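You operate a simulated robot arm through the tools that you are given. There is no shell and no other tool. Be economical: measure what you need, move in short steps, check, and stop when the job is done.

You run a simulated robot arm. Do the job below in one go: nothing can be reset, and whatever is moved stays where it is left.

## Task
Give the speaker's yellow socket to the computer.
Fine: white plug to the rest, blue plug into the yellow socket. The power strip is switched off while plugs move, and on again after.

Only the result counts: the job must be done as asked and must still hold three seconds after the hand-in. Knocking over, shifting, dropping, spilling or breaking anything else fails it.

## Robot
A 7-joint arm with a fingered hand, fixed in place. Base frame: the origin is at the foot of the arm, x ahead of it, y to its left, z up; the work surface is at about z = 0.73. Readings come in m, rad, newtons and seconds.
With the tool pointing down near the work surface it reaches from about 0.34 to 0.72 m from the base axis. Its first joint turns from -1.204 to 3.002 rad. Payload 3.4 kg.
The TCP is the grasp point between the finger pads, 0.025 m short of the fingertips. In the tool frame z runs along the fingers and y along their closing line. Largest opening 0.088 m; the body of the gripper starts 0.029 m behind the TCP. The gripper is a hand of 4 fingers: y runs from the thumb to the fingers, the wrist lies at [-0.013, -0.097, -0.162] in the tool frame.
Orientation is that of the tool frame in the base frame, as a unit quaternion [w, x, y, z]. With the fingers straight down and the wrist toward the robot, the tool's x, y and z point along [0, 1, 0], [1, 0, 0] and [0, 0, -1] of the base frame.

## Interface
- The arm moves only by the tool jog_arm. Its argument "steps" is a list of rows, each a list of 6 numbers: the shift along the base's x, y, z in mm, then the turn, a rotation vector about the base's x, y, z in rad. In form: [[x, y, z, rx, ry, rz], ...]. A call has 1 to 12 rows; each row shifts and turns the commanded pose from where the row before left it. Each row takes 0.2 s and may step no farther than 0.05 m and 0.15 rad from the row before; otherwise, the whole call is refused. Where a pose cannot be reached the arm comes as near as it can. A force on the tool above 40 N (or 10 N above the force at the start of the call, whichever is more), or a blocked arm, ends the call early, and 0.2 s more pass. In this call time passes only in rows, and 0.2 s behind the last. It gives the time, the measured TCP pose, the force on the tool (base axes), the opening and the grip force at its end, in the units of the frame above (readings bear some noise), with the torque about the TCP (base axes, N m) and any sound that the robot's microphone picked up, and new pictures: "show" is both (left out), scene, wrist or none.
- Cameras (640 x 400 px; columns grow to the right, rows downward): "scene" is fixed at [0.0432, -0.6472, 1.3525]; the picture's right is [0.88, -0.47, 0.00], its down [-0.22, -0.42, -0.88] and it looks along [0.41, 0.78, -0.47] (base axes); focal length 334 px, centre (320, 200). "wrist" rides on the gripper at [0.064, -0.083, -0.098] in the tool frame; the picture's right is [-0.62, 0.37, -0.69], its down [-0.71, -0.63, 0.30] and it looks along [-0.32, 0.68, 0.65] (tool axes); focal length 265 px, centre (320, 200). There is no depth. A picture from a camera that has moved, and an enlarged one, comes with that camera's place and axes in the base frame and with its lens. The place of the scene camera against the robot may be out by one fixed shift of up to 0.012 m in any direction.
- raise_lower(by): slides the trunk up (or, below 0, down) by that many m; the arm rides with it, the base frame stays. It gives what a move gives, with no picture.
- set_fingers(index, middle, ring, thumb_bend, thumb_turn): sets how far each is bent, from 0 (flat) to 1 (curled in); at 0.3 the hand is open as for a grip, at 0.7 the pads meet at the TCP. One left out holds its place. A second passes; each finger stops where it meets its share of the squeeze, and holds until it gets a number again. It is the only way to open and close the hand. It gives what a move gives, with no picture; readings hold the bend of each and the force on the fingers (four entries, about 0 where the hand has none), thumb and palm. thumb_turn goes from beside the hand (0) to across from the fingers (1), as for a grip.
- close_up(camera, box): a new picture of the part [left, top, right, bottom] of that camera's present view, enlarged. It takes no simulated time.
- job_done(): hands the job in; it is judged then, once.

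Work in short steps. Places have to be worked out from the pictures, the camera data and where the tool is seen: move nearer, look again, correct. Check each grasp and each placing, and mend what went wrong. You have 120 turns and 200 pictures in all, those below and enlarged ones among them. Open the gripper and draw the arm clear of the work before you hand the job in, unless the task says otherwise; then end with one line.

The tools are called after "Emit:" as name(argument=value, ...) on one line, values as JSON. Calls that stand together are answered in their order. jog_arm: Moves the arm, as the interface text tells. Its arguments: {"type":"object","properties":{"steps":{"type":"array"},"show":{"type":"string","enum":["both","scene","wrist","none"]}},"required":["steps"]} The other tools are called the same way: raise_lower (by) slides the trunk up or down; set_fingers (index, middle, ring, thumb_bend, thumb_turn) moves the fingers one by one; close_up (camera, box) takes an enlarged picture of a part of a camera's view; job_done () hands the job in.

At the start:

```text
t: 0.0
tcp_pos: [0.5481, -0.0333, 1.1133]
tool_rot: [-0.001, 0.708, 0.707, 0.0]
ft_force: [-0.5, -0.4, -0.6]
moment: [0.05, 0.01, 0.0]
width: 0.0873
grip_force: 0.1
shape: jaw
bend: [0.3, 0.3, 0.3, 0.3, 0.98]
finger forces: [0.1, 0.0, 0.0, 0.0, 0.0, 0.0]
trunk travel left (down, up): [-0.625, 0.215]
```

scene: 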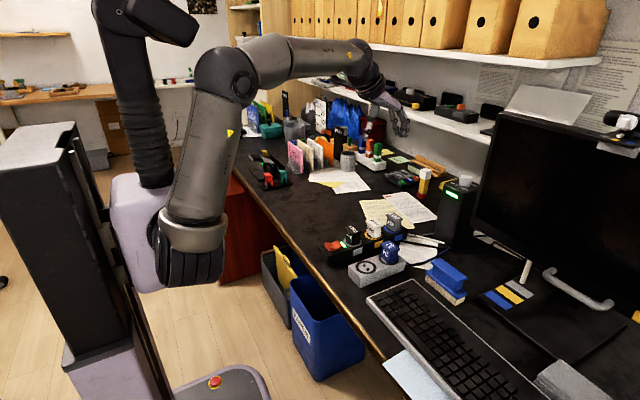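
wrist: 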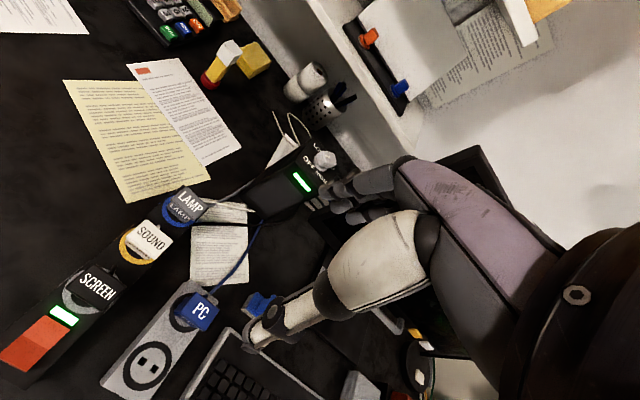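

The pictures show a black strip with SCREEN, SOUND and LAMP plugs and a grey block with the PC plug. I take enlarged views to identify the switch, sockets and the "rest".

Emit:
close_up(camera="wrist", box=[0, 180, 320, 400])

Emit:
close_up(camera="scene", box=[300, 160, 500, 300])

```text
1.82 times, centred on (160, 290) of wrist
camera zoom: at [0.4647, 0.0328, 1.2114], right [0.37, -0.62, 0.69], down [-0.63, -0.71, -0.3], along [0.68, -0.32, -0.65], focal length 483 px, centre (611, 36)
```

zoom: 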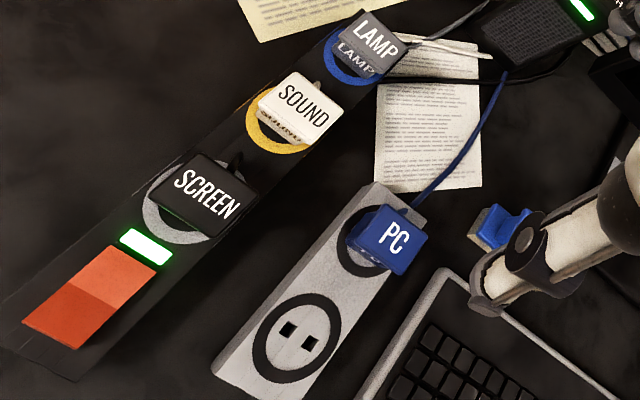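

```text
2.86 times, centred on (400, 230) of scene
camera zoom: at [0.0432, -0.6472, 1.3525], right [0.88, -0.47, 0.0], down [-0.22, -0.42, -0.88], along [0.41, 0.78, -0.47], focal length 956 px, centre (91, 114)
```

zoom: 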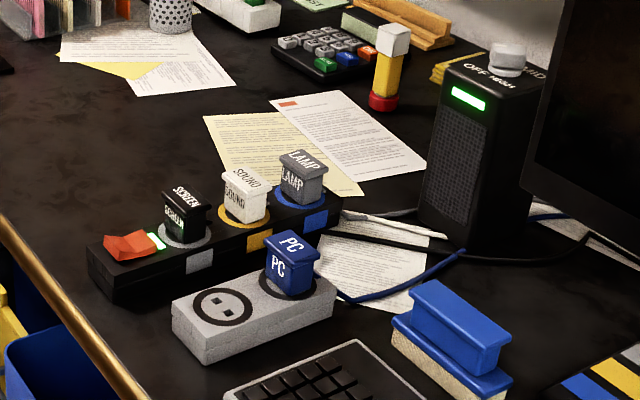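

The grey block is the rest with a free socket nearer the robot (~(0.476,-0.085)), PC at ~(0.554,-0.087), SOUND at ~(0.586,0.025), rocker at ~(0.449,0.024), rows along x. I look at the rocker closely to see which half is raised.

Emit:
close_up(camera="scene", box=[320, 215, 400, 265])

Emit:
close_up(camera="scene", box=[360, 205, 440, 265])

Emit:
close_up(camera="wrist", box=[0, 290, 120, 380])

```text
8.00 times, centred on (360, 240) of scene
camera zoom: at [0.0432, -0.6472, 1.3525], right [0.88, -0.47, 0.0], down [-0.22, -0.42, -0.88], along [0.41, 0.78, -0.47], focal length 2676 px, centre (0, -120)
```

zoom: 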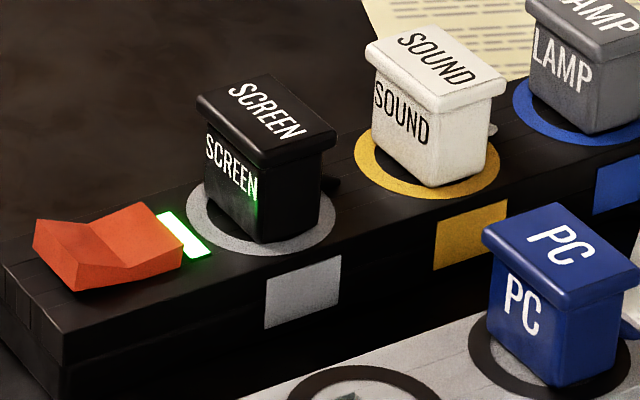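

```text
6.67 times, centred on (400, 235) of scene
camera zoom: at [0.0432, -0.6472, 1.3525], right [0.88, -0.47, 0.0], down [-0.22, -0.42, -0.88], along [0.41, 0.78, -0.47], focal length 2230 px, centre (-213, -33)
```

zoom: 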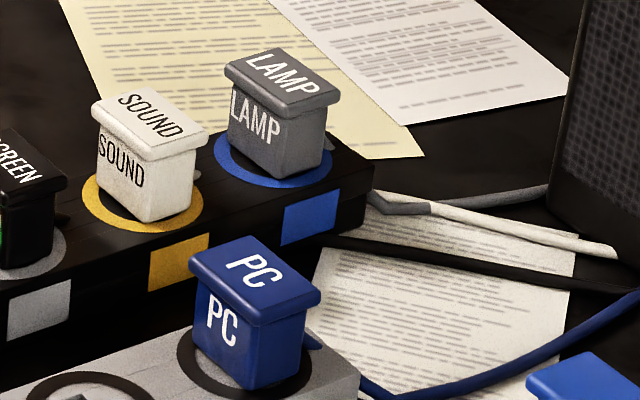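

```text
4.44 times, centred on (60, 335) of wrist
camera zoom: at [0.4647, 0.0328, 1.2114], right [0.37, -0.62, 0.69], down [-0.63, -0.71, -0.3], along [0.68, -0.32, -0.65], focal length 1180 px, centre (1476, -400)
```

zoom: 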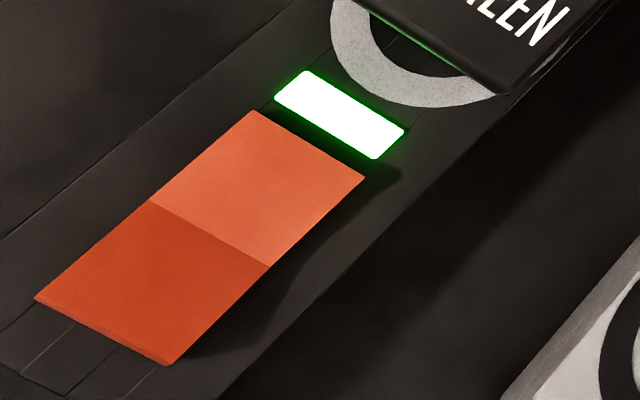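

The rocker is V-shaped; I need to see which end is up.

Emit:
close_up(camera="scene", box=[320, 236, 352, 256])

```text
16.00 times, centred on (336, 246) of scene
camera zoom: at [0.0432, -0.6472, 1.3525], right [0.88, -0.47, 0.0], down [-0.22, -0.42, -0.88], along [0.41, 0.78, -0.47], focal length 5352 px, centre (64, -536)
```

zoom: 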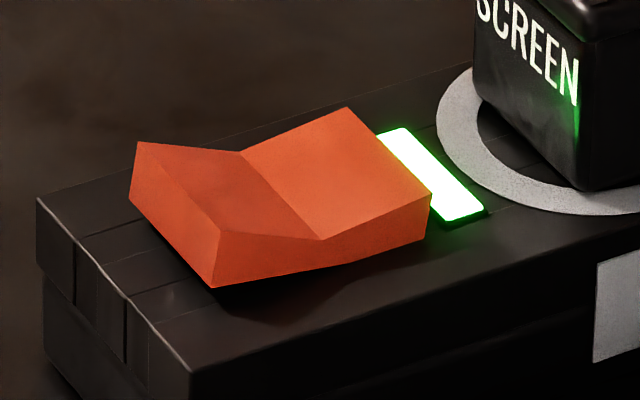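

The rocker's end nearer the robot (x≈0.432, y≈0.0225) is raised, so that's where to press for OFF. I close the fingers to make a blunt poker and move above it.

Emit:
set_fingers(index=0.7, middle=0.7, ring=0.7, thumb_bend=0.7)

Emit:
jog_arm(steps=[[-38, 18, -45, 0, 0, 0], [-38, 18, -45, 0, 0, 0], [-38, 20, -45, 0, 0, 0], [0, 0, -45, 0, 0, 0]])

```text
t: 1.0
tcp_pos: [0.5481, -0.0326, 1.1136]
tool_rot: [0.0, 0.707, 0.708, 0.001]
ft_force: [0.0, 0.6, 0.3]
moment: [-0.01, 0.03, 0.0]
width: 0.0
grip_force: 0.1
shape: fingers
bend: [0.7, 0.7, 0.7, 0.7, 0.98]
finger forces: [0.0, 0.1, 0.0, 0.0, 0.0, 0.0]
trunk travel left (down, up): [-0.625, 0.215]
```

```text
refused: row 1 steps farther than a row can; nothing moved
```

Rows are limited to 50 mm; I split the motion into smaller rows.

Emit:
jog_arm(steps=[[-28, 14, -35, 0, 0, 0], [-28, 14, -35, 0, 0, 0], [-28, 14, -35, 0, 0, 0], [-30, 13, -35, 0, 0, 0], [0, 0, -40, 0, 0, 0]])

```text
t: 2.2
tcp_pos: [0.4357, 0.0202, 0.9303]
tool_rot: [-0.021, 0.711, 0.703, 0.003]
ft_force: [0.6, 0.2, -0.7]
moment: [0.02, 0.02, 0.0]
width: 0.0
grip_force: 0.0
shape: fingers
bend: [0.7, 0.7, 0.7, 0.7, 0.98]
finger forces: [0.0, 0.0, 0.0, 0.0, 0.1, 0.0]
trunk travel left (down, up): [-0.625, 0.215]
camera wrist: at [0.3554, 0.0829, 1.0325], right [0.38, -0.65, 0.66], down [-0.65, -0.7, -0.31], along [0.66, -0.31, -0.68], focal length 265 px, centre (320, 200)
```

scene: 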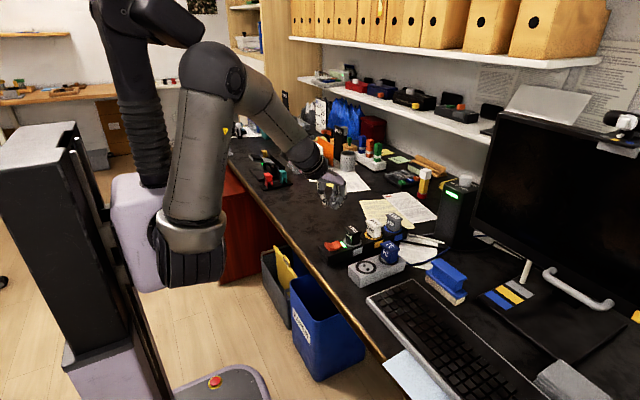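
wrist: 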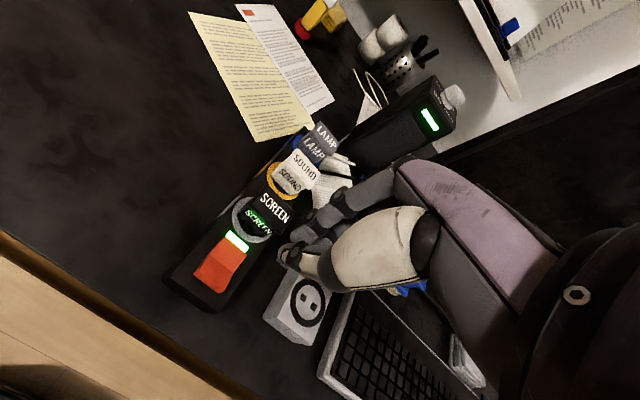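

Aligned roughly over the rocker. I zoom in on the fingers to verify the tips before descending.

Emit:
jog_arm(steps=[[0, 3, -40, 0, 0, 0], [0, 0, -35, 0, 0, 0]], show="none")

Emit:
close_up(camera="scene", box=[290, 190, 386, 250])

Emit:
close_up(camera="wrist", box=[160, 160, 416, 320])

```text
t: 2.7
tcp_pos: [0.4412, 0.0293, 0.9242]
tool_rot: [-0.099, 0.72, 0.682, 0.082]
ft_force: [-0.3, 0.2, -0.4]
moment: [0.01, -0.02, 0.0]
width: 0.0001
grip_force: 0.0
shape: fingers
bend: [0.7, 0.7, 0.7, 0.7, 0.98]
finger forces: [0.0, 0.0, 0.0, 0.1, 0.0, 0.0]
trunk travel left (down, up): [-0.625, 0.215]
stopped in row 2: the arm was blocked; the commanded pose is now the measured one
```

```text
6.67 times, centred on (338, 220) of scene
camera zoom: at [0.0432, -0.6472, 1.3525], right [0.88, -0.47, 0.0], down [-0.22, -0.42, -0.88], along [0.41, 0.78, -0.47], focal length 2230 px, centre (200, 67)
```

zoom: 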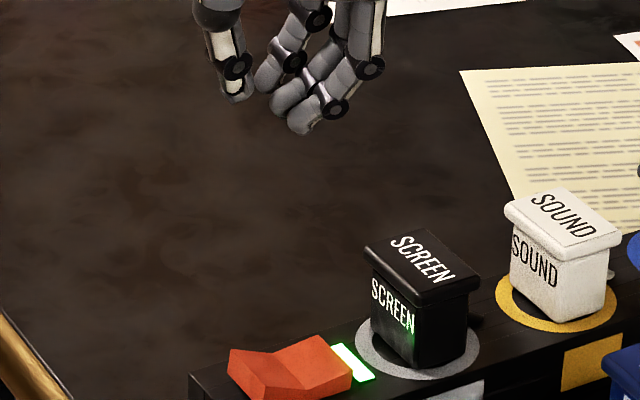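

```text
2.50 times, centred on (288, 240) of wrist
camera zoom: at [0.3641, 0.0711, 1.039], right [0.34, -0.79, 0.5], down [-0.67, -0.58, -0.46], along [0.65, -0.18, -0.73], focal length 664 px, centre (400, 100)
```

zoom: 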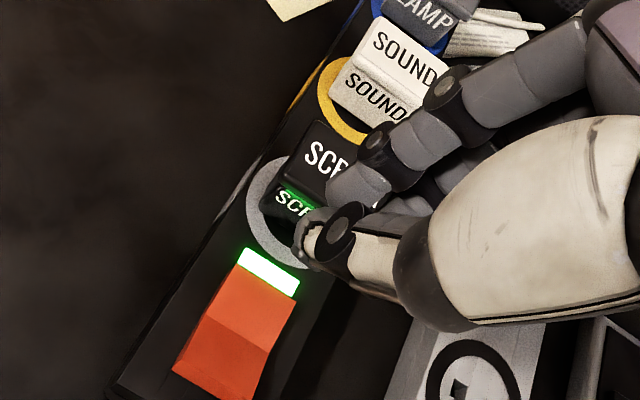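

The arm reached its own lower limit (no contact), so the trunk must come down. I raise the hand back, restore the straight-down orientation, then lower the trunk.

Emit:
jog_arm(steps=[[0, 0, 40, -0.128, -0.012, 0.027], [-3, -3, 40, -0.128, -0.012, 0.027], [-3, -4, 45, 0, 0, 0]], show="none")

Emit:
raise_lower(by=-0.15)

Emit:
jog_arm(steps=[[0, 0, 40, 0, 0, 0], [0, 0, 40, 0, 0, 0], [0, 0, 40, 0, 0, 0]], show="scene")

```text
t: 3.5
tcp_pos: [0.4333, 0.0214, 1.0497]
tool_rot: [0.006, 0.706, 0.708, -0.004]
ft_force: [-0.4, 0.2, -0.7]
moment: [-0.01, 0.0, 0.01]
width: 0.0
grip_force: 0.1
shape: fingers
bend: [0.7, 0.7, 0.7, 0.7, 0.98]
finger forces: [0.1, 0.1, 0.1, 0.0, 0.0, 0.1]
trunk travel left (down, up): [-0.625, 0.215]
```

```text
t: 5.2
tcp_pos: [0.4341, 0.022, 0.8978]
tool_rot: [0.005, 0.706, 0.708, -0.004]
ft_force: [0.4, 0.6, 0.8]
moment: [0.01, -0.01, 0.01]
width: 0.0001
grip_force: 0.1
shape: fingers
bend: [0.7, 0.7, 0.7, 0.7, 0.98]
finger forces: [0.0, 0.0, 0.0, 0.0, 0.0, 0.0]
trunk travel left (down, up): [-0.475, 0.365]
```

```text
t: 6.0
tcp_pos: [0.4329, 0.0215, 1.0185]
tool_rot: [0.005, 0.706, 0.708, -0.004]
ft_force: [-0.1, -0.4, 0.4]
moment: [-0.01, 0.0, -0.02]
width: 0.0
grip_force: 0.1
shape: fingers
bend: [0.7, 0.7, 0.7, 0.7, 0.98]
finger forces: [0.0, 0.0, 0.0, 0.0, 0.1, 0.0]
trunk travel left (down, up): [-0.475, 0.365]
```

scene: 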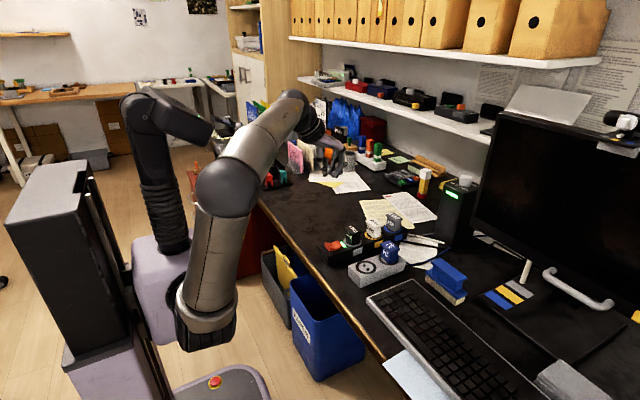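

Orientation is restored. I lower the trunk another 0.10 m, then look from both cameras.

Emit:
raise_lower(by=-0.1)

Emit:
jog_arm(steps=[[0, 0, -40, 0, 0, 0], [0, 0, -20, 0, 0, 0]])

Emit:
close_up(camera="scene", box=[290, 190, 386, 250])

Emit:
close_up(camera="wrist", box=[160, 160, 416, 320])

```text
t: 7.4
tcp_pos: [0.4325, 0.0223, 0.9176]
tool_rot: [0.005, 0.706, 0.708, -0.003]
ft_force: [0.7, -0.9, 0.1]
moment: [0.01, 0.0, 0.0]
width: 0.0
grip_force: 0.0
shape: fingers
bend: [0.7, 0.7, 0.7, 0.7, 0.98]
finger forces: [0.0, 0.1, 0.0, 0.1, 0.0, 0.0]
trunk travel left (down, up): [-0.375, 0.465]
```

```text
t: 8.0
tcp_pos: [0.4336, 0.0219, 0.8584]
tool_rot: [0.005, 0.706, 0.708, -0.003]
ft_force: [-0.8, -0.2, -0.5]
moment: [-0.03, 0.03, -0.02]
width: 0.0
grip_force: 0.0
shape: fingers
bend: [0.7, 0.7, 0.7, 0.7, 0.98]
finger forces: [0.0, 0.0, 0.0, 0.0, 0.1, 0.0]
trunk travel left (down, up): [-0.375, 0.465]
camera wrist: at [0.3501, 0.0876, 0.9561], right [0.37, -0.61, 0.7], down [-0.63, -0.72, -0.3], along [0.69, -0.33, -0.65], focal length 265 px, centre (320, 200)
```

scene: 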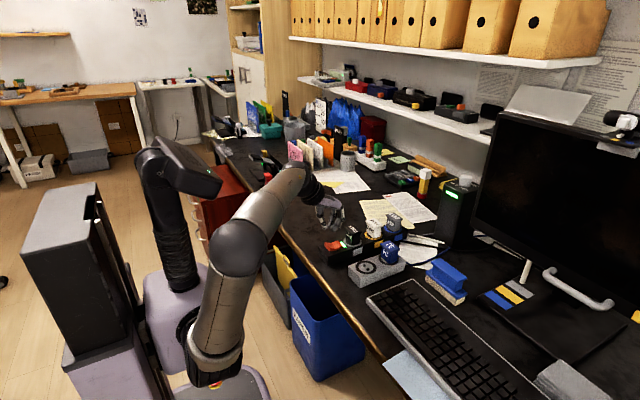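
wrist: 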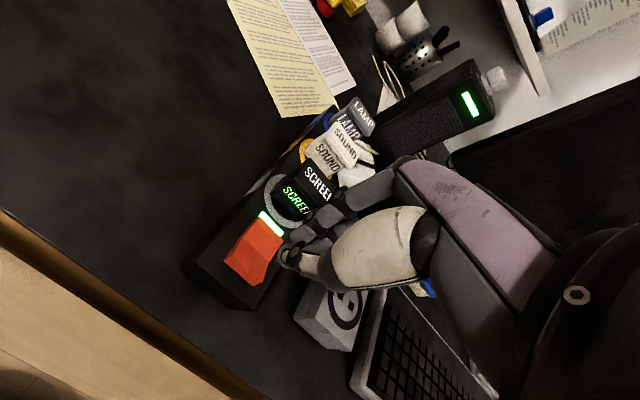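

```text
6.67 times, centred on (338, 220) of scene
camera zoom: at [0.0432, -0.6472, 1.3525], right [0.88, -0.47, 0.0], down [-0.22, -0.42, -0.88], along [0.41, 0.78, -0.47], focal length 2230 px, centre (200, 67)
```

zoom: 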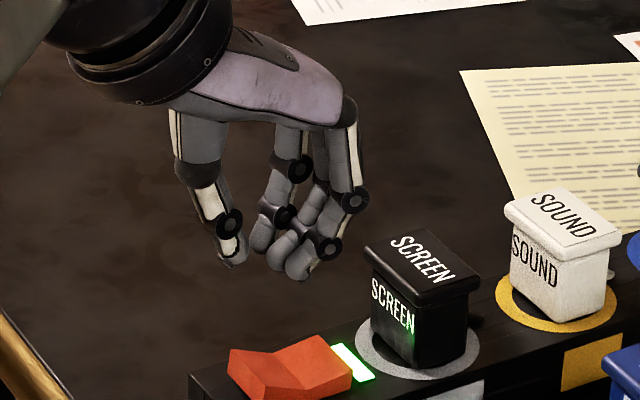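

```text
2.50 times, centred on (288, 240) of wrist
camera zoom: at [0.3501, 0.0876, 0.9561], right [0.37, -0.61, 0.7], down [-0.63, -0.72, -0.3], along [0.69, -0.33, -0.65], focal length 664 px, centre (400, 100)
```

zoom: 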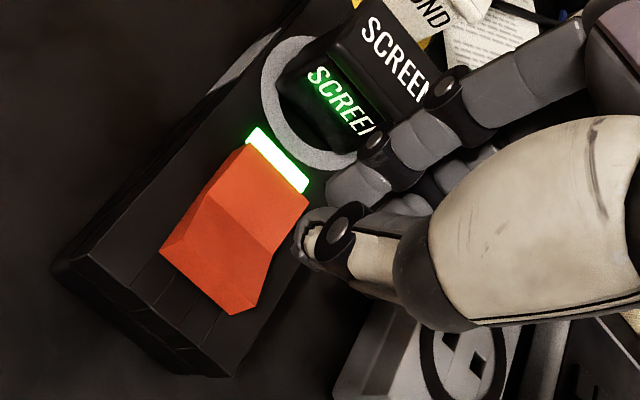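

The thumb and fingers stand about 2 cm apart, so a closed poke could hit both rocker halves. I'll open the hand and poke with the fingertips only, the thumb staying off the strip's near end.

Emit:
set_fingers(index=0.3, middle=0.3, ring=0.3, thumb_bend=0.3)

Emit:
jog_arm(steps=[[-45, 0, 0, 0, 0, 0]], show="none")

Emit:
close_up(camera="scene", box=[290, 190, 386, 250])

Emit:
close_up(camera="wrist", box=[160, 120, 416, 280])

```text
t: 9.0
tcp_pos: [0.4329, 0.0208, 0.8592]
tool_rot: [0.005, 0.705, 0.709, -0.004]
ft_force: [0.4, -0.1, 0.0]
moment: [-0.03, -0.02, 0.02]
width: 0.0845
grip_force: 0.1
shape: fingers
bend: [0.3, 0.3, 0.3, 0.3, 0.98]
finger forces: [0.0, 0.0, 0.1, 0.0, 0.0, 0.0]
trunk travel left (down, up): [-0.375, 0.465]
```

```text
t: 9.4
tcp_pos: [0.3877, 0.0224, 0.8572]
tool_rot: [0.005, 0.706, 0.708, -0.004]
ft_force: [0.2, 0.1, 0.3]
moment: [0.01, -0.01, 0.01]
width: 0.0846
grip_force: 0.0
shape: fingers
bend: [0.3, 0.3, 0.3, 0.3, 0.98]
finger forces: [0.1, 0.0, 0.0, 0.0, 0.0, 0.0]
trunk travel left (down, up): [-0.375, 0.465]
```

```text
6.67 times, centred on (338, 220) of scene
camera zoom: at [0.0432, -0.6472, 1.3525], right [0.88, -0.47, 0.0], down [-0.22, -0.42, -0.88], along [0.41, 0.78, -0.47], focal length 2230 px, centre (200, 67)
```

zoom: 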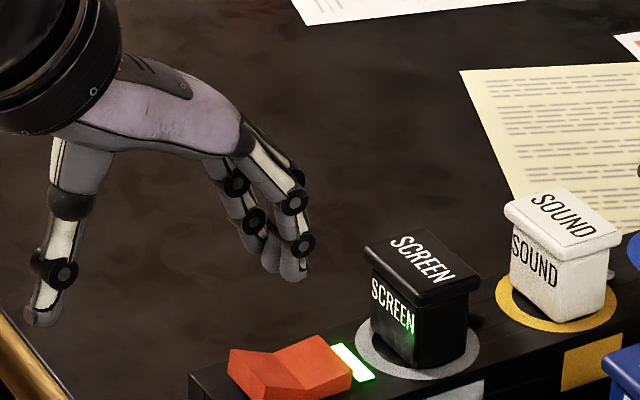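

```text
2.50 times, centred on (288, 200) of wrist
camera zoom: at [0.3044, 0.0882, 0.9554], right [0.37, -0.61, 0.7], down [-0.63, -0.72, -0.3], along [0.69, -0.33, -0.65], focal length 664 px, centre (400, 200)
```

zoom: 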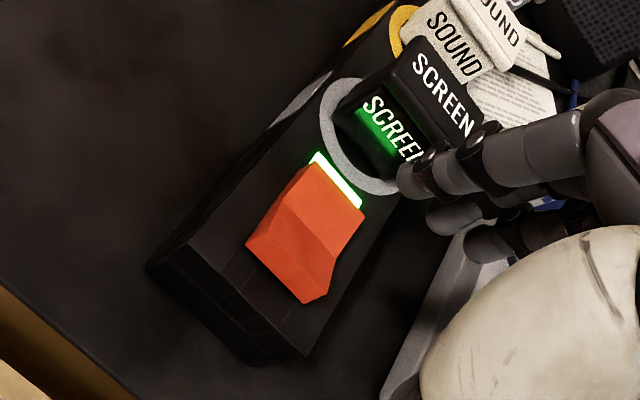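

Fingertips are at about x≈0.437, close to the rocker's pivot per the scene view; I shift 9 mm nearer the robot, descend partway and check again.

Emit:
jog_arm(steps=[[-9, 0, 0, 0, 0, 0], [0, 0, -25, 0, 0, 0]], show="none")

Emit:
close_up(camera="scene", box=[306, 215, 370, 255])

Emit:
close_up(camera="wrist", box=[200, 120, 392, 240])

```text
t: 10.0
tcp_pos: [0.3792, 0.0212, 0.8321]
tool_rot: [0.005, 0.706, 0.708, -0.005]
ft_force: [0.5, -0.4, -1.0]
moment: [0.0, -0.03, 0.03]
width: 0.0846
grip_force: 0.1
shape: fingers
bend: [0.3, 0.3, 0.3, 0.3, 0.98]
finger forces: [0.0, 0.1, 0.1, 0.1, 0.1, 0.0]
trunk travel left (down, up): [-0.375, 0.465]
```

```text
10.00 times, centred on (338, 235) of scene
camera zoom: at [0.0432, -0.6472, 1.3525], right [0.88, -0.47, 0.0], down [-0.22, -0.42, -0.88], along [0.41, 0.78, -0.47], focal length 3345 px, centre (140, -150)
```

zoom: 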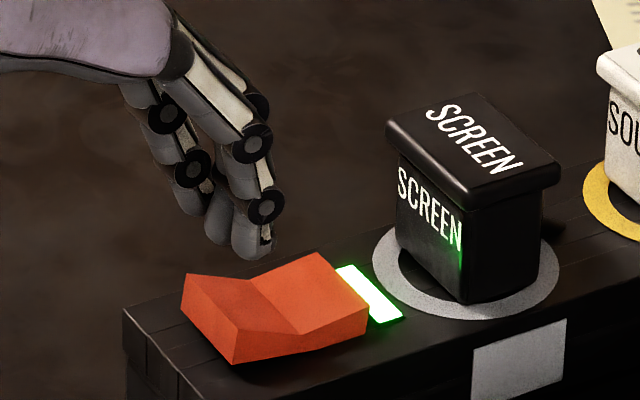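

```text
3.33 times, centred on (296, 180) of wrist
camera zoom: at [0.2959, 0.0878, 0.93], right [0.37, -0.61, 0.7], down [-0.63, -0.72, -0.3], along [0.69, -0.33, -0.65], focal length 885 px, centre (400, 267)
```

zoom: 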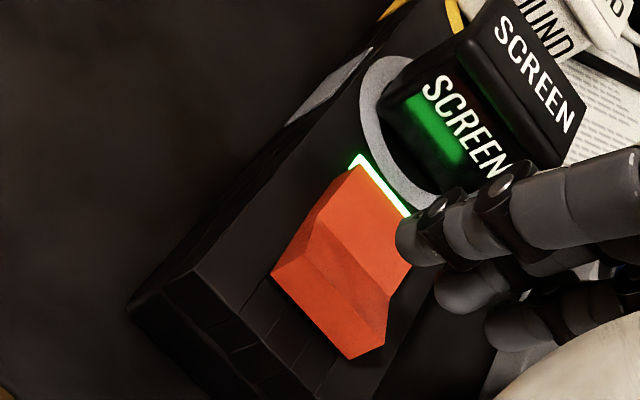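

Projecting the descent in both views, the fingers land on the raised half but near the pivot; I shift 6 mm more toward the robot and descend slowly onto it.

Emit:
jog_arm(steps=[[-6, 0, -8, 0, 0, 0], [0, 0, -6, 0, 0, 0], [0, 0, -4, 0, 0, 0]], show="none")

Emit:
close_up(camera="scene", box=[306, 215, 370, 255])

Emit:
close_up(camera="wrist", box=[200, 120, 392, 240])

```text
t: 10.8
tcp_pos: [0.3732, 0.0224, 0.8145]
tool_rot: [0.006, 0.706, 0.708, -0.004]
ft_force: [-0.1, 0.2, -0.1]
moment: [0.01, -0.01, -0.01]
width: 0.0844
grip_force: 0.1
shape: fingers
bend: [0.3, 0.3, 0.3, 0.3, 0.98]
finger forces: [0.0, 0.0, 0.0, 0.1, 0.0, 0.0]
trunk travel left (down, up): [-0.375, 0.465]
```

```text
10.00 times, centred on (338, 235) of scene
camera zoom: at [0.0432, -0.6472, 1.3525], right [0.88, -0.47, 0.0], down [-0.22, -0.42, -0.88], along [0.41, 0.78, -0.47], focal length 3345 px, centre (140, -150)
```

zoom: 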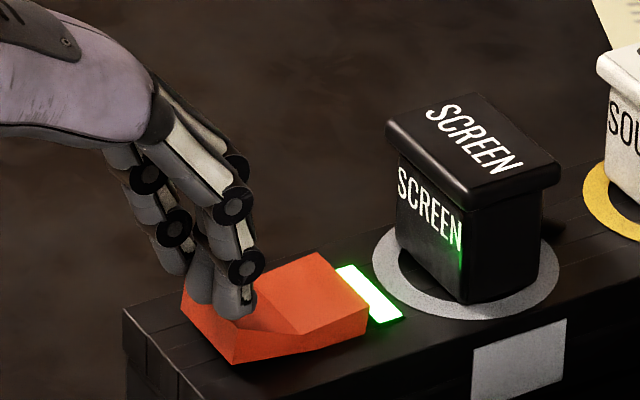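

```text
3.33 times, centred on (296, 180) of wrist
camera zoom: at [0.29, 0.0877, 0.9121], right [0.37, -0.61, 0.7], down [-0.63, -0.72, -0.3], along [0.69, -0.33, -0.65], focal length 885 px, centre (400, 267)
```

zoom: 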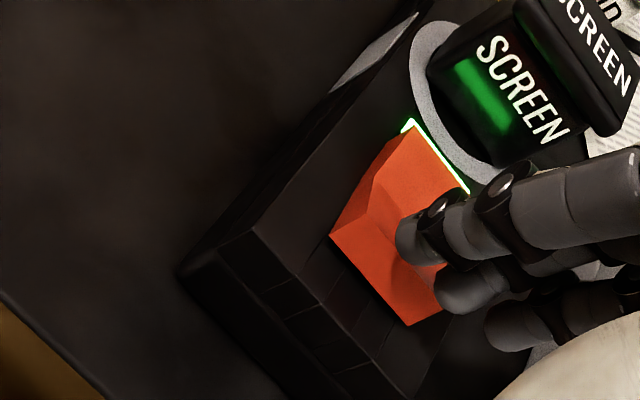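

The tips now hover just above the raised half. I press down in small rows, watching force and the light.

Emit:
jog_arm(steps=[[0, 0, -4, 0, 0, 0], [0, 0, -4, 0, 0, 0], [0, 0, -4, 0, 0, 0]], show="none")

Emit:
close_up(camera="scene", box=[306, 215, 370, 255])

```text
t: 11.6
tcp_pos: [0.373, 0.0222, 0.8023]
tool_rot: [0.005, 0.706, 0.709, -0.004]
ft_force: [-0.5, -0.5, 0.4]
moment: [-0.02, -0.02, 0.0]
width: 0.0847
grip_force: 0.6
shape: fingers
bend: [0.3, 0.3, 0.3, 0.3, 0.98]
finger forces: [0.0, 1.0, 0.0, 0.1, 0.0, 0.0]
trunk travel left (down, up): [-0.375, 0.465]
```

```text
10.00 times, centred on (338, 235) of scene
camera zoom: at [0.0432, -0.6472, 1.3525], right [0.88, -0.47, 0.0], down [-0.22, -0.42, -0.88], along [0.41, 0.78, -0.47], focal length 3345 px, centre (140, -150)
```

zoom: 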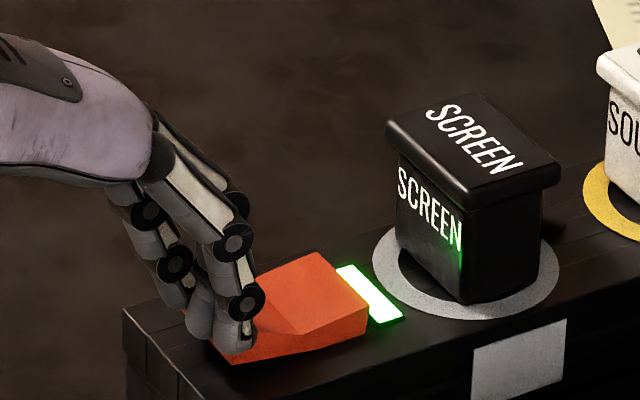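

Contact is just starting (middle finger 1 N, tip at z≈0.777). I press on.

Emit:
jog_arm(steps=[[0, 0, -3, 0, 0, 0], [0, 0, -3, 0, 0, 0], [0, 0, -3, 0, 0, 0]], show="none")

Emit:
close_up(camera="scene", box=[306, 215, 370, 255])

```text
t: 12.4
tcp_pos: [0.372, 0.022, 0.7947]
tool_rot: [0.006, 0.706, 0.708, -0.004]
ft_force: [-2.8, 0.0, 1.6]
moment: [0.0, -0.13, -0.01]
width: 0.0844
grip_force: 1.8
shape: fingers
bend: [0.3, 0.32, 0.3, 0.3, 0.98]
finger forces: [0.4, 4.0, 0.1, 0.1, 0.0, 0.0]
trunk travel left (down, up): [-0.375, 0.465]
```

```text
10.00 times, centred on (338, 235) of scene
camera zoom: at [0.0432, -0.6472, 1.3525], right [0.88, -0.47, 0.0], down [-0.22, -0.42, -0.88], along [0.41, 0.78, -0.47], focal length 3345 px, centre (140, -150)
```

zoom: 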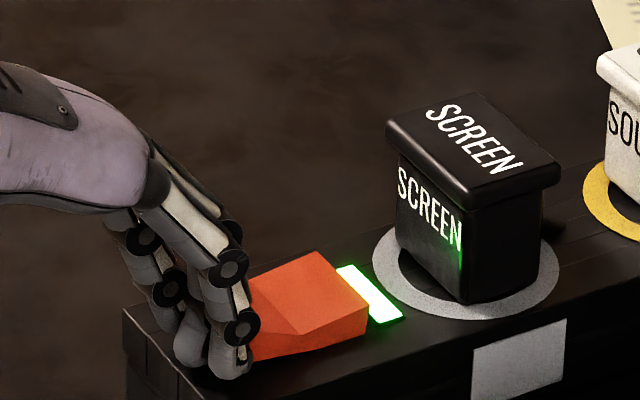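

The fingertips slid past the rocker's near end (sideways force -2.8 N in x). I lift, move 10 mm forward, and press again.

Emit:
jog_arm(steps=[[-2, 0, 10, 0, 0, 0], [0, 0, 12, 0, 0, 0], [12, 0, 0, 0, 0, 0], [0, 0, -8, 0, 0, 0]], show="none")

Emit:
close_up(camera="scene", box=[306, 215, 370, 255])

Emit:
jog_arm(steps=[[0, 0, -3, 0, 0, 0], [0, 0, -3, 0, 0, 0], [0, 0, -3, 0, 0, 0]], show="none")

Emit:
close_up(camera="scene", box=[306, 215, 370, 255])

```text
t: 13.4
tcp_pos: [0.3833, 0.0218, 0.8074]
tool_rot: [0.005, 0.706, 0.708, -0.004]
ft_force: [-0.2, -0.1, 0.5]
moment: [-0.01, -0.03, 0.0]
width: 0.0844
grip_force: 0.1
shape: fingers
bend: [0.3, 0.3, 0.3, 0.3, 0.98]
finger forces: [0.0, 0.0, 0.0, 0.0, 0.1, 0.0]
trunk travel left (down, up): [-0.375, 0.465]
```

```text
10.00 times, centred on (338, 235) of scene
camera zoom: at [0.0432, -0.6472, 1.3525], right [0.88, -0.47, 0.0], down [-0.22, -0.42, -0.88], along [0.41, 0.78, -0.47], focal length 3345 px, centre (140, -150)
```

zoom: 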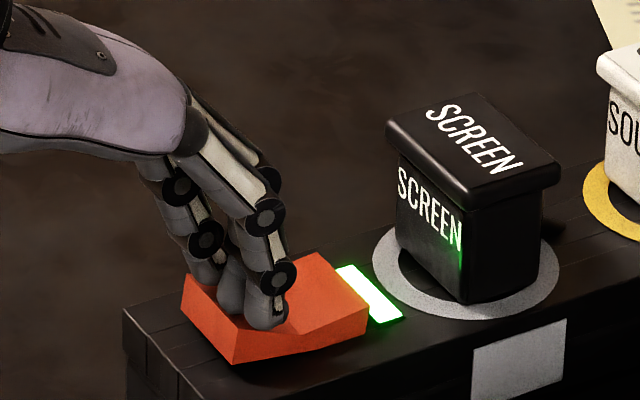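

```text
t: 14.2
tcp_pos: [0.3825, 0.0218, 0.799]
tool_rot: [0.005, 0.706, 0.708, -0.003]
ft_force: [-0.5, -1.1, 4.4]
moment: [-0.03, -0.21, -0.03]
width: 0.0843
grip_force: 2.2
shape: fingers
bend: [0.3, 0.3, 0.3, 0.3, 0.98]
finger forces: [0.1, 4.3, 0.0, 0.0, 0.1, 0.1]
trunk travel left (down, up): [-0.375, 0.465]
```

```text
10.00 times, centred on (338, 235) of scene
camera zoom: at [0.0432, -0.6472, 1.3525], right [0.88, -0.47, 0.0], down [-0.22, -0.42, -0.88], along [0.41, 0.78, -0.47], focal length 3345 px, centre (140, -150)
```

zoom: 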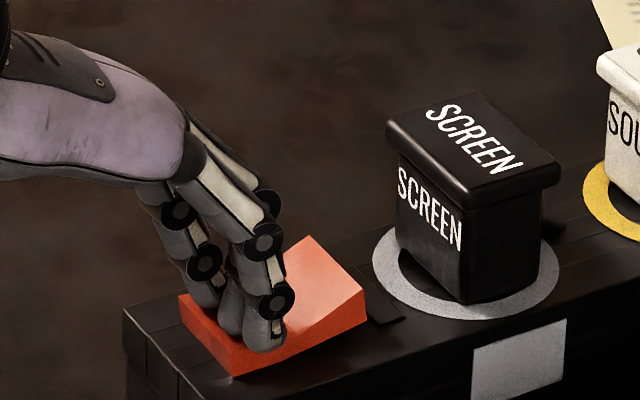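

The light is out and the rocker flipped: power is off. I lift clear, then turn the hand +90° about z (closing along y) while moving above the white plug.

Emit:
jog_arm(steps=[[-2, 0, 40, 0, 0, 0], [0, 0, 45, 0, 0, 0], [0, 0, 45, 0, 0, 0]], show="none")

Emit:
jog_arm(steps=[[18, 0, 0, 0, 0, 0.143], [18, 0, 0, 0, 0, 0.143], [18, 0, 0, 0, 0, 0.143], [18, 0, 0, 0, 0, 0.143], [18, 0, 0, 0, 0, 0.143], [18, 0, 0, 0, 0, 0.143], [18, 0, 0, 0, 0, 0.143], [18, 0, 0, 0, 0, 0.143], [18, 0, 0, 0, 0, 0.143], [18, 0, 0, 0, 0, 0.143], [18, 0, 0, 0, 0, 0.143]])

```text
t: 15.0
tcp_pos: [0.3801, 0.0233, 0.9281]
tool_rot: [0.005, 0.706, 0.708, -0.004]
ft_force: [-0.6, 0.1, -0.4]
moment: [0.0, 0.02, -0.01]
width: 0.0844
grip_force: 0.1
shape: fingers
bend: [0.3, 0.3, 0.3, 0.3, 0.98]
finger forces: [0.0, 0.0, 0.0, 0.0, 0.0, 0.0]
trunk travel left (down, up): [-0.375, 0.465]
```

```text
t: 17.4
tcp_pos: [0.5263, 0.0132, 0.9023]
tool_rot: [0.007, 0.02, 1.0, 0.001]
ft_force: [-0.6, -1.1, -0.2]
moment: [-0.03, 0.03, 0.01]
width: 0.0849
grip_force: 0.0
shape: fingers
bend: [0.3, 0.3, 0.3, 0.3, 0.98]
finger forces: [0.0, 0.0, 0.1, 0.0, 0.1, 0.0]
out of reach, approached as far as the arm can: row 10, 11
trunk travel left (down, up): [-0.375, 0.465]
camera wrist: at [0.4581, -0.0663, 1.0003], right [0.62, 0.34, 0.7], down [0.69, -0.66, -0.3], along [0.36, 0.67, -0.65], focal length 265 px, centre (320, 200)
```

scene: 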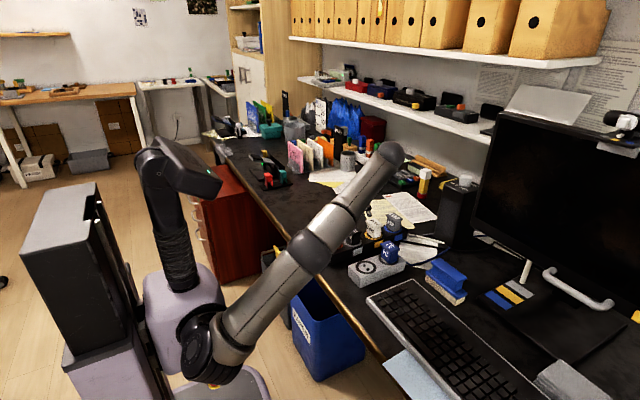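
wrist: 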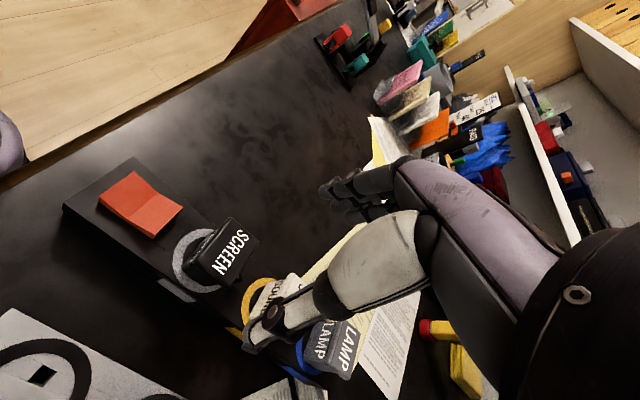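

Power is off and seen off (rocker flipped). The arm is stretched with the trunk this low, so the rotated pose falls short; I raise the trunk 0.13 m and re-approach above SOUND.

Emit:
raise_lower(by=0.13)

Emit:
jog_arm(steps=[[15, 3, -30, 0, 0, 0], [15, 3, -30, 0, 0, 0], [15, 3, -30, 0, 0, 0], [15, 2, -30, 0, 0, 0]])

```text
t: 18.9
tcp_pos: [0.527, 0.0148, 1.0312]
tool_rot: [0.006, 0.023, 1.0, 0.001]
ft_force: [0.5, -0.1, -0.3]
moment: [-0.02, 0.02, 0.0]
width: 0.0847
grip_force: 0.0
shape: fingers
bend: [0.3, 0.3, 0.3, 0.3, 0.98]
finger forces: [0.0, 0.0, 0.0, 0.0, 0.1, 0.1]
trunk travel left (down, up): [-0.505, 0.335]
```

```text
t: 19.9
tcp_pos: [0.5889, 0.0264, 0.9118]
tool_rot: [0.007, 0.022, 1.0, 0.0]
ft_force: [0.1, -0.5, 0.3]
moment: [0.02, -0.02, 0.01]
width: 0.0845
grip_force: 0.0
shape: fingers
bend: [0.3, 0.3, 0.3, 0.3, 0.98]
finger forces: [0.0, 0.0, 0.1, 0.0, 0.0, 0.0]
trunk travel left (down, up): [-0.505, 0.335]
camera wrist: at [0.5192, -0.0532, 1.0096], right [0.63, 0.34, 0.7], down [0.69, -0.66, -0.3], along [0.36, 0.67, -0.65], focal length 265 px, centre (320, 200)
```

scene: 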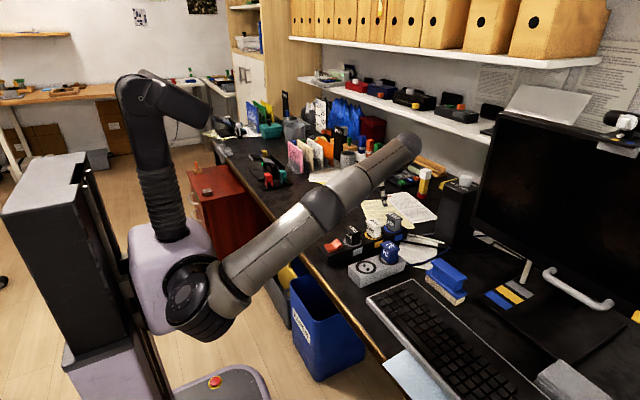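
wrist: 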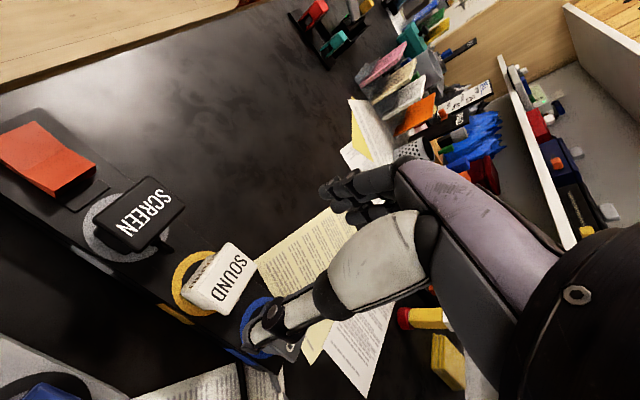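

Reach is good now. Combining both wrist views, SOUND's top is at ≈(0.594, 0.023, 0.797) (strip top ≈0.77). I correct the small yaw error, centre over it and descend to z≈0.86 for another look.

Emit:
jog_arm(steps=[[4, -3, -25, 0, 0.014, 0.044], [0, 0, -25, 0, 0, 0]])

Emit:
close_up(camera="scene", box=[330, 170, 442, 240])

Emit:
close_up(camera="wrist", box=[64, 160, 384, 360])

```text
t: 20.6
tcp_pos: [0.5903, 0.0222, 0.861]
tool_rot: [-0.001, -0.001, 1.0, -0.001]
ft_force: [0.0, -0.5, 0.9]
moment: [0.04, -0.02, 0.01]
width: 0.0845
grip_force: 0.1
shape: fingers
bend: [0.3, 0.3, 0.3, 0.3, 0.98]
finger forces: [0.0, 0.0, 0.0, 0.1, 0.1, 0.0]
trunk travel left (down, up): [-0.505, 0.335]
camera wrist: at [0.5272, -0.0598, 0.9606], right [0.62, 0.37, 0.69], down [0.71, -0.63, -0.31], along [0.32, 0.68, -0.65], focal length 265 px, centre (320, 200)
```

scene: 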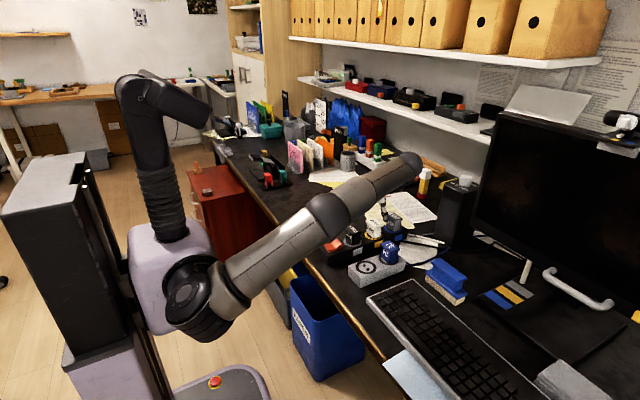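
wrist: 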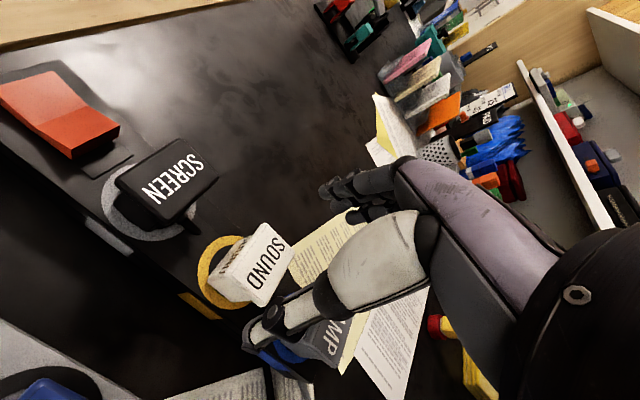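

```text
5.71 times, centred on (386, 205) of scene
camera zoom: at [0.0432, -0.6472, 1.3525], right [0.88, -0.47, 0.0], down [-0.22, -0.42, -0.88], along [0.41, 0.78, -0.47], focal length 1912 px, centre (-57, 171)
```

zoom: 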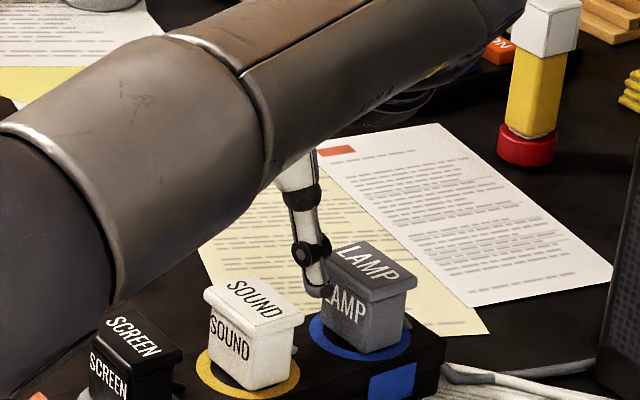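

```text
2.00 times, centred on (224, 260) of wrist
camera zoom: at [0.5272, -0.0598, 0.9606], right [0.62, 0.37, 0.69], down [0.71, -0.63, -0.31], along [0.32, 0.68, -0.65], focal length 531 px, centre (512, 80)
```

zoom: 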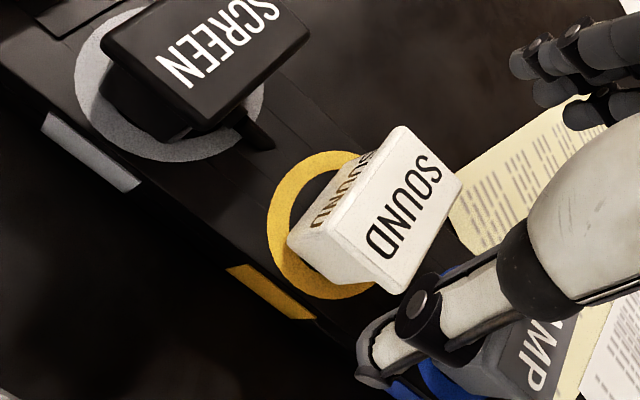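

SOUND refines to ≈(0.595, 0.023), hand is aligned with the rows. I shift +4 mm in x and descend around the plug.

Emit:
jog_arm(steps=[[4, 1, -20, 0, 0, 0], [0, 0, -20, 0, 0, 0], [0, 0, -10, 0, 0, 0]], show="none")

Emit:
close_up(camera="scene", box=[330, 190, 442, 260])

Emit:
close_up(camera="wrist", box=[64, 160, 384, 360])

```text
t: 21.4
tcp_pos: [0.5946, 0.023, 0.8131]
tool_rot: [0.0, 0.0, 1.0, 0.0]
ft_force: [-0.3, -0.3, -0.8]
moment: [0.01, -0.02, 0.02]
width: 0.0845
grip_force: 0.1
shape: fingers
bend: [0.3, 0.3, 0.3, 0.3, 0.98]
finger forces: [0.1, 0.0, 0.1, 0.0, 0.0, 0.0]
trunk travel left (down, up): [-0.505, 0.335]
```

```text
5.71 times, centred on (386, 225) of scene
camera zoom: at [0.0432, -0.6472, 1.3525], right [0.88, -0.47, 0.0], down [-0.22, -0.42, -0.88], along [0.41, 0.78, -0.47], focal length 1912 px, centre (-57, 57)
```

zoom: 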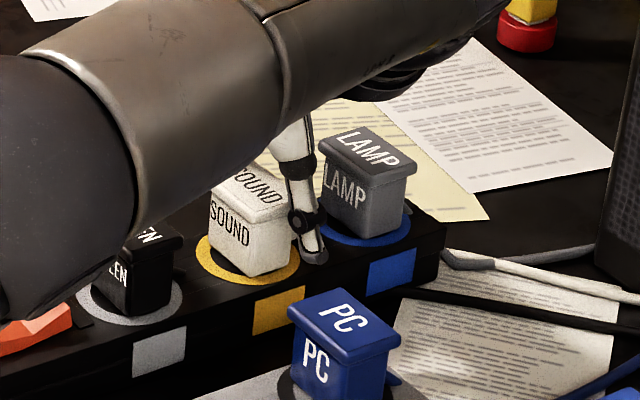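

```text
2.00 times, centred on (224, 260) of wrist
camera zoom: at [0.5305, -0.0592, 0.9114], right [0.62, 0.37, 0.69], down [0.71, -0.63, -0.31], along [0.32, 0.68, -0.65], focal length 531 px, centre (512, 80)
```

zoom: 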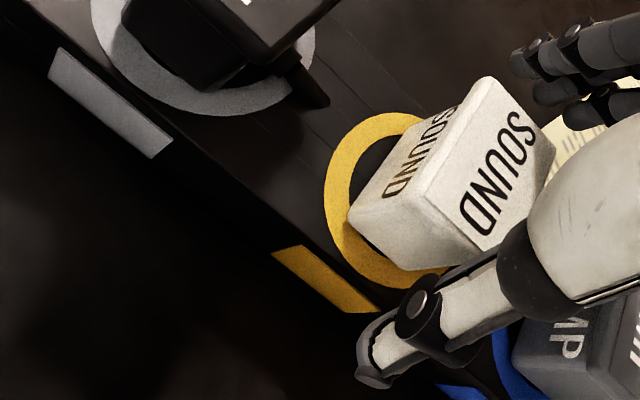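

Rays from several views agree on the plug top at ≈(0.592, 0.023, 0.805); thumb tip is ~5 mm too far in +x. I shift -4 mm, descend to TCP z≈0.80 and close the hand evenly.

Emit:
jog_arm(steps=[[-4, 0, -6, 0, 0, 0], [0, 0, -6, 0, 0, 0]], show="none")

Emit:
set_fingers(index=0.45, middle=0.45, ring=0.45, thumb_bend=0.45)

Emit:
close_up(camera="scene", box=[330, 190, 442, 260])

Emit:
close_up(camera="wrist", box=[128, 140, 448, 340])

```text
t: 21.9
tcp_pos: [0.5907, 0.0229, 0.8012]
tool_rot: [-0.001, 0.0, 1.0, 0.0]
ft_force: [-0.7, 0.0, -0.4]
moment: [-0.01, -0.01, -0.02]
width: 0.0845
grip_force: 0.0
shape: fingers
bend: [0.3, 0.3, 0.3, 0.3, 0.98]
finger forces: [0.1, 0.0, 0.0, 0.1, 0.0, 0.0]
trunk travel left (down, up): [-0.505, 0.335]
```

```text
t: 22.9
tcp_pos: [0.5903, 0.0229, 0.8014]
tool_rot: [-0.001, 0.0, 1.0, 0.0]
ft_force: [0.0, 0.2, 0.7]
moment: [0.02, 0.01, 0.01]
width: 0.0533
grip_force: 0.1
shape: fingers
bend: [0.45, 0.45, 0.45, 0.45, 0.98]
finger forces: [0.1, 0.0, 0.1, 0.1, 0.0, 0.0]
trunk travel left (down, up): [-0.505, 0.335]
```

```text
5.71 times, centred on (386, 225) of scene
camera zoom: at [0.0432, -0.6472, 1.3525], right [0.88, -0.47, 0.0], down [-0.22, -0.42, -0.88], along [0.41, 0.78, -0.47], focal length 1912 px, centre (-57, 57)
```

zoom: 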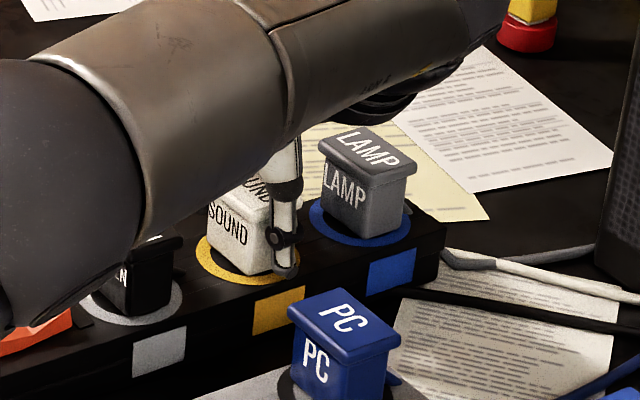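

```text
2.00 times, centred on (288, 240) of wrist
camera zoom: at [0.527, -0.0594, 0.8995], right [0.62, 0.37, 0.69], down [0.71, -0.63, -0.31], along [0.32, 0.68, -0.65], focal length 531 px, centre (384, 120)
```

zoom: 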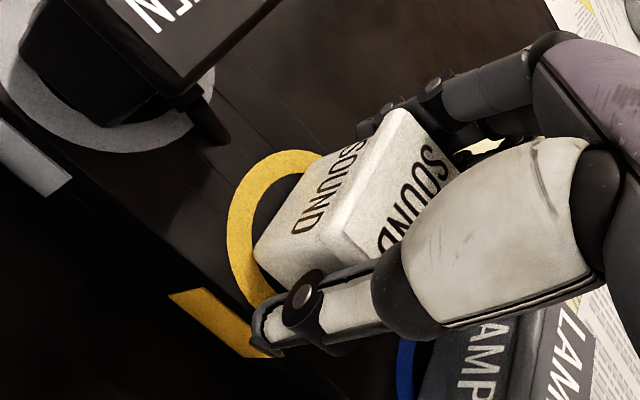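

The thumb faces the plug's -y side and the fingers its +y side, roughly centred. I close to grip.

Emit:
set_fingers(index=0.7, middle=0.7, ring=0.7, thumb_bend=0.7)

Emit:
close_up(camera="scene", box=[330, 190, 442, 260])

Emit:
close_up(camera="wrist", box=[128, 140, 448, 340])

```text
t: 23.9
tcp_pos: [0.5893, 0.0226, 0.8011]
tool_rot: [-0.001, 0.0, 1.0, 0.0]
ft_force: [0.7, 1.5, 1.8]
moment: [0.11, -0.02, 0.02]
width: 0.034
grip_force: 19.9
shape: fingers
bend: [0.55, 0.6, 0.7, 0.56, 0.96]
finger forces: [12.0, 8.4, 0.0, 0.0, 19.0, 0.0]
trunk travel left (down, up): [-0.505, 0.335]
```

```text
5.71 times, centred on (386, 225) of scene
camera zoom: at [0.0432, -0.6472, 1.3525], right [0.88, -0.47, 0.0], down [-0.22, -0.42, -0.88], along [0.41, 0.78, -0.47], focal length 1912 px, centre (-57, 57)
```

zoom: 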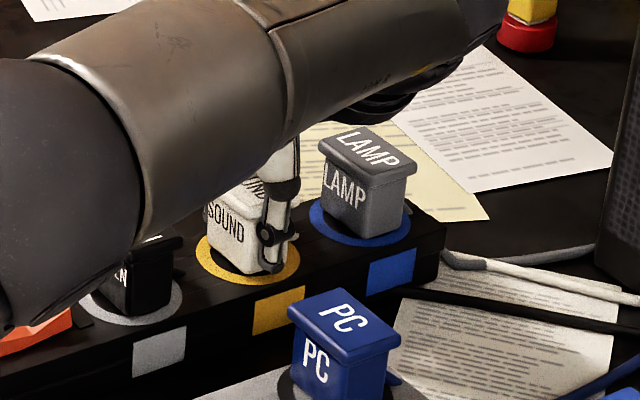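

```text
2.00 times, centred on (288, 240) of wrist
camera zoom: at [0.5269, -0.0592, 0.8997], right [0.62, 0.37, 0.69], down [0.71, -0.63, -0.31], along [0.32, 0.68, -0.65], focal length 531 px, centre (384, 120)
```

zoom: 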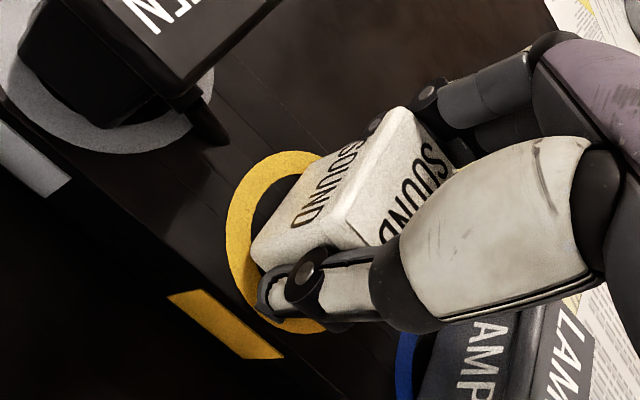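

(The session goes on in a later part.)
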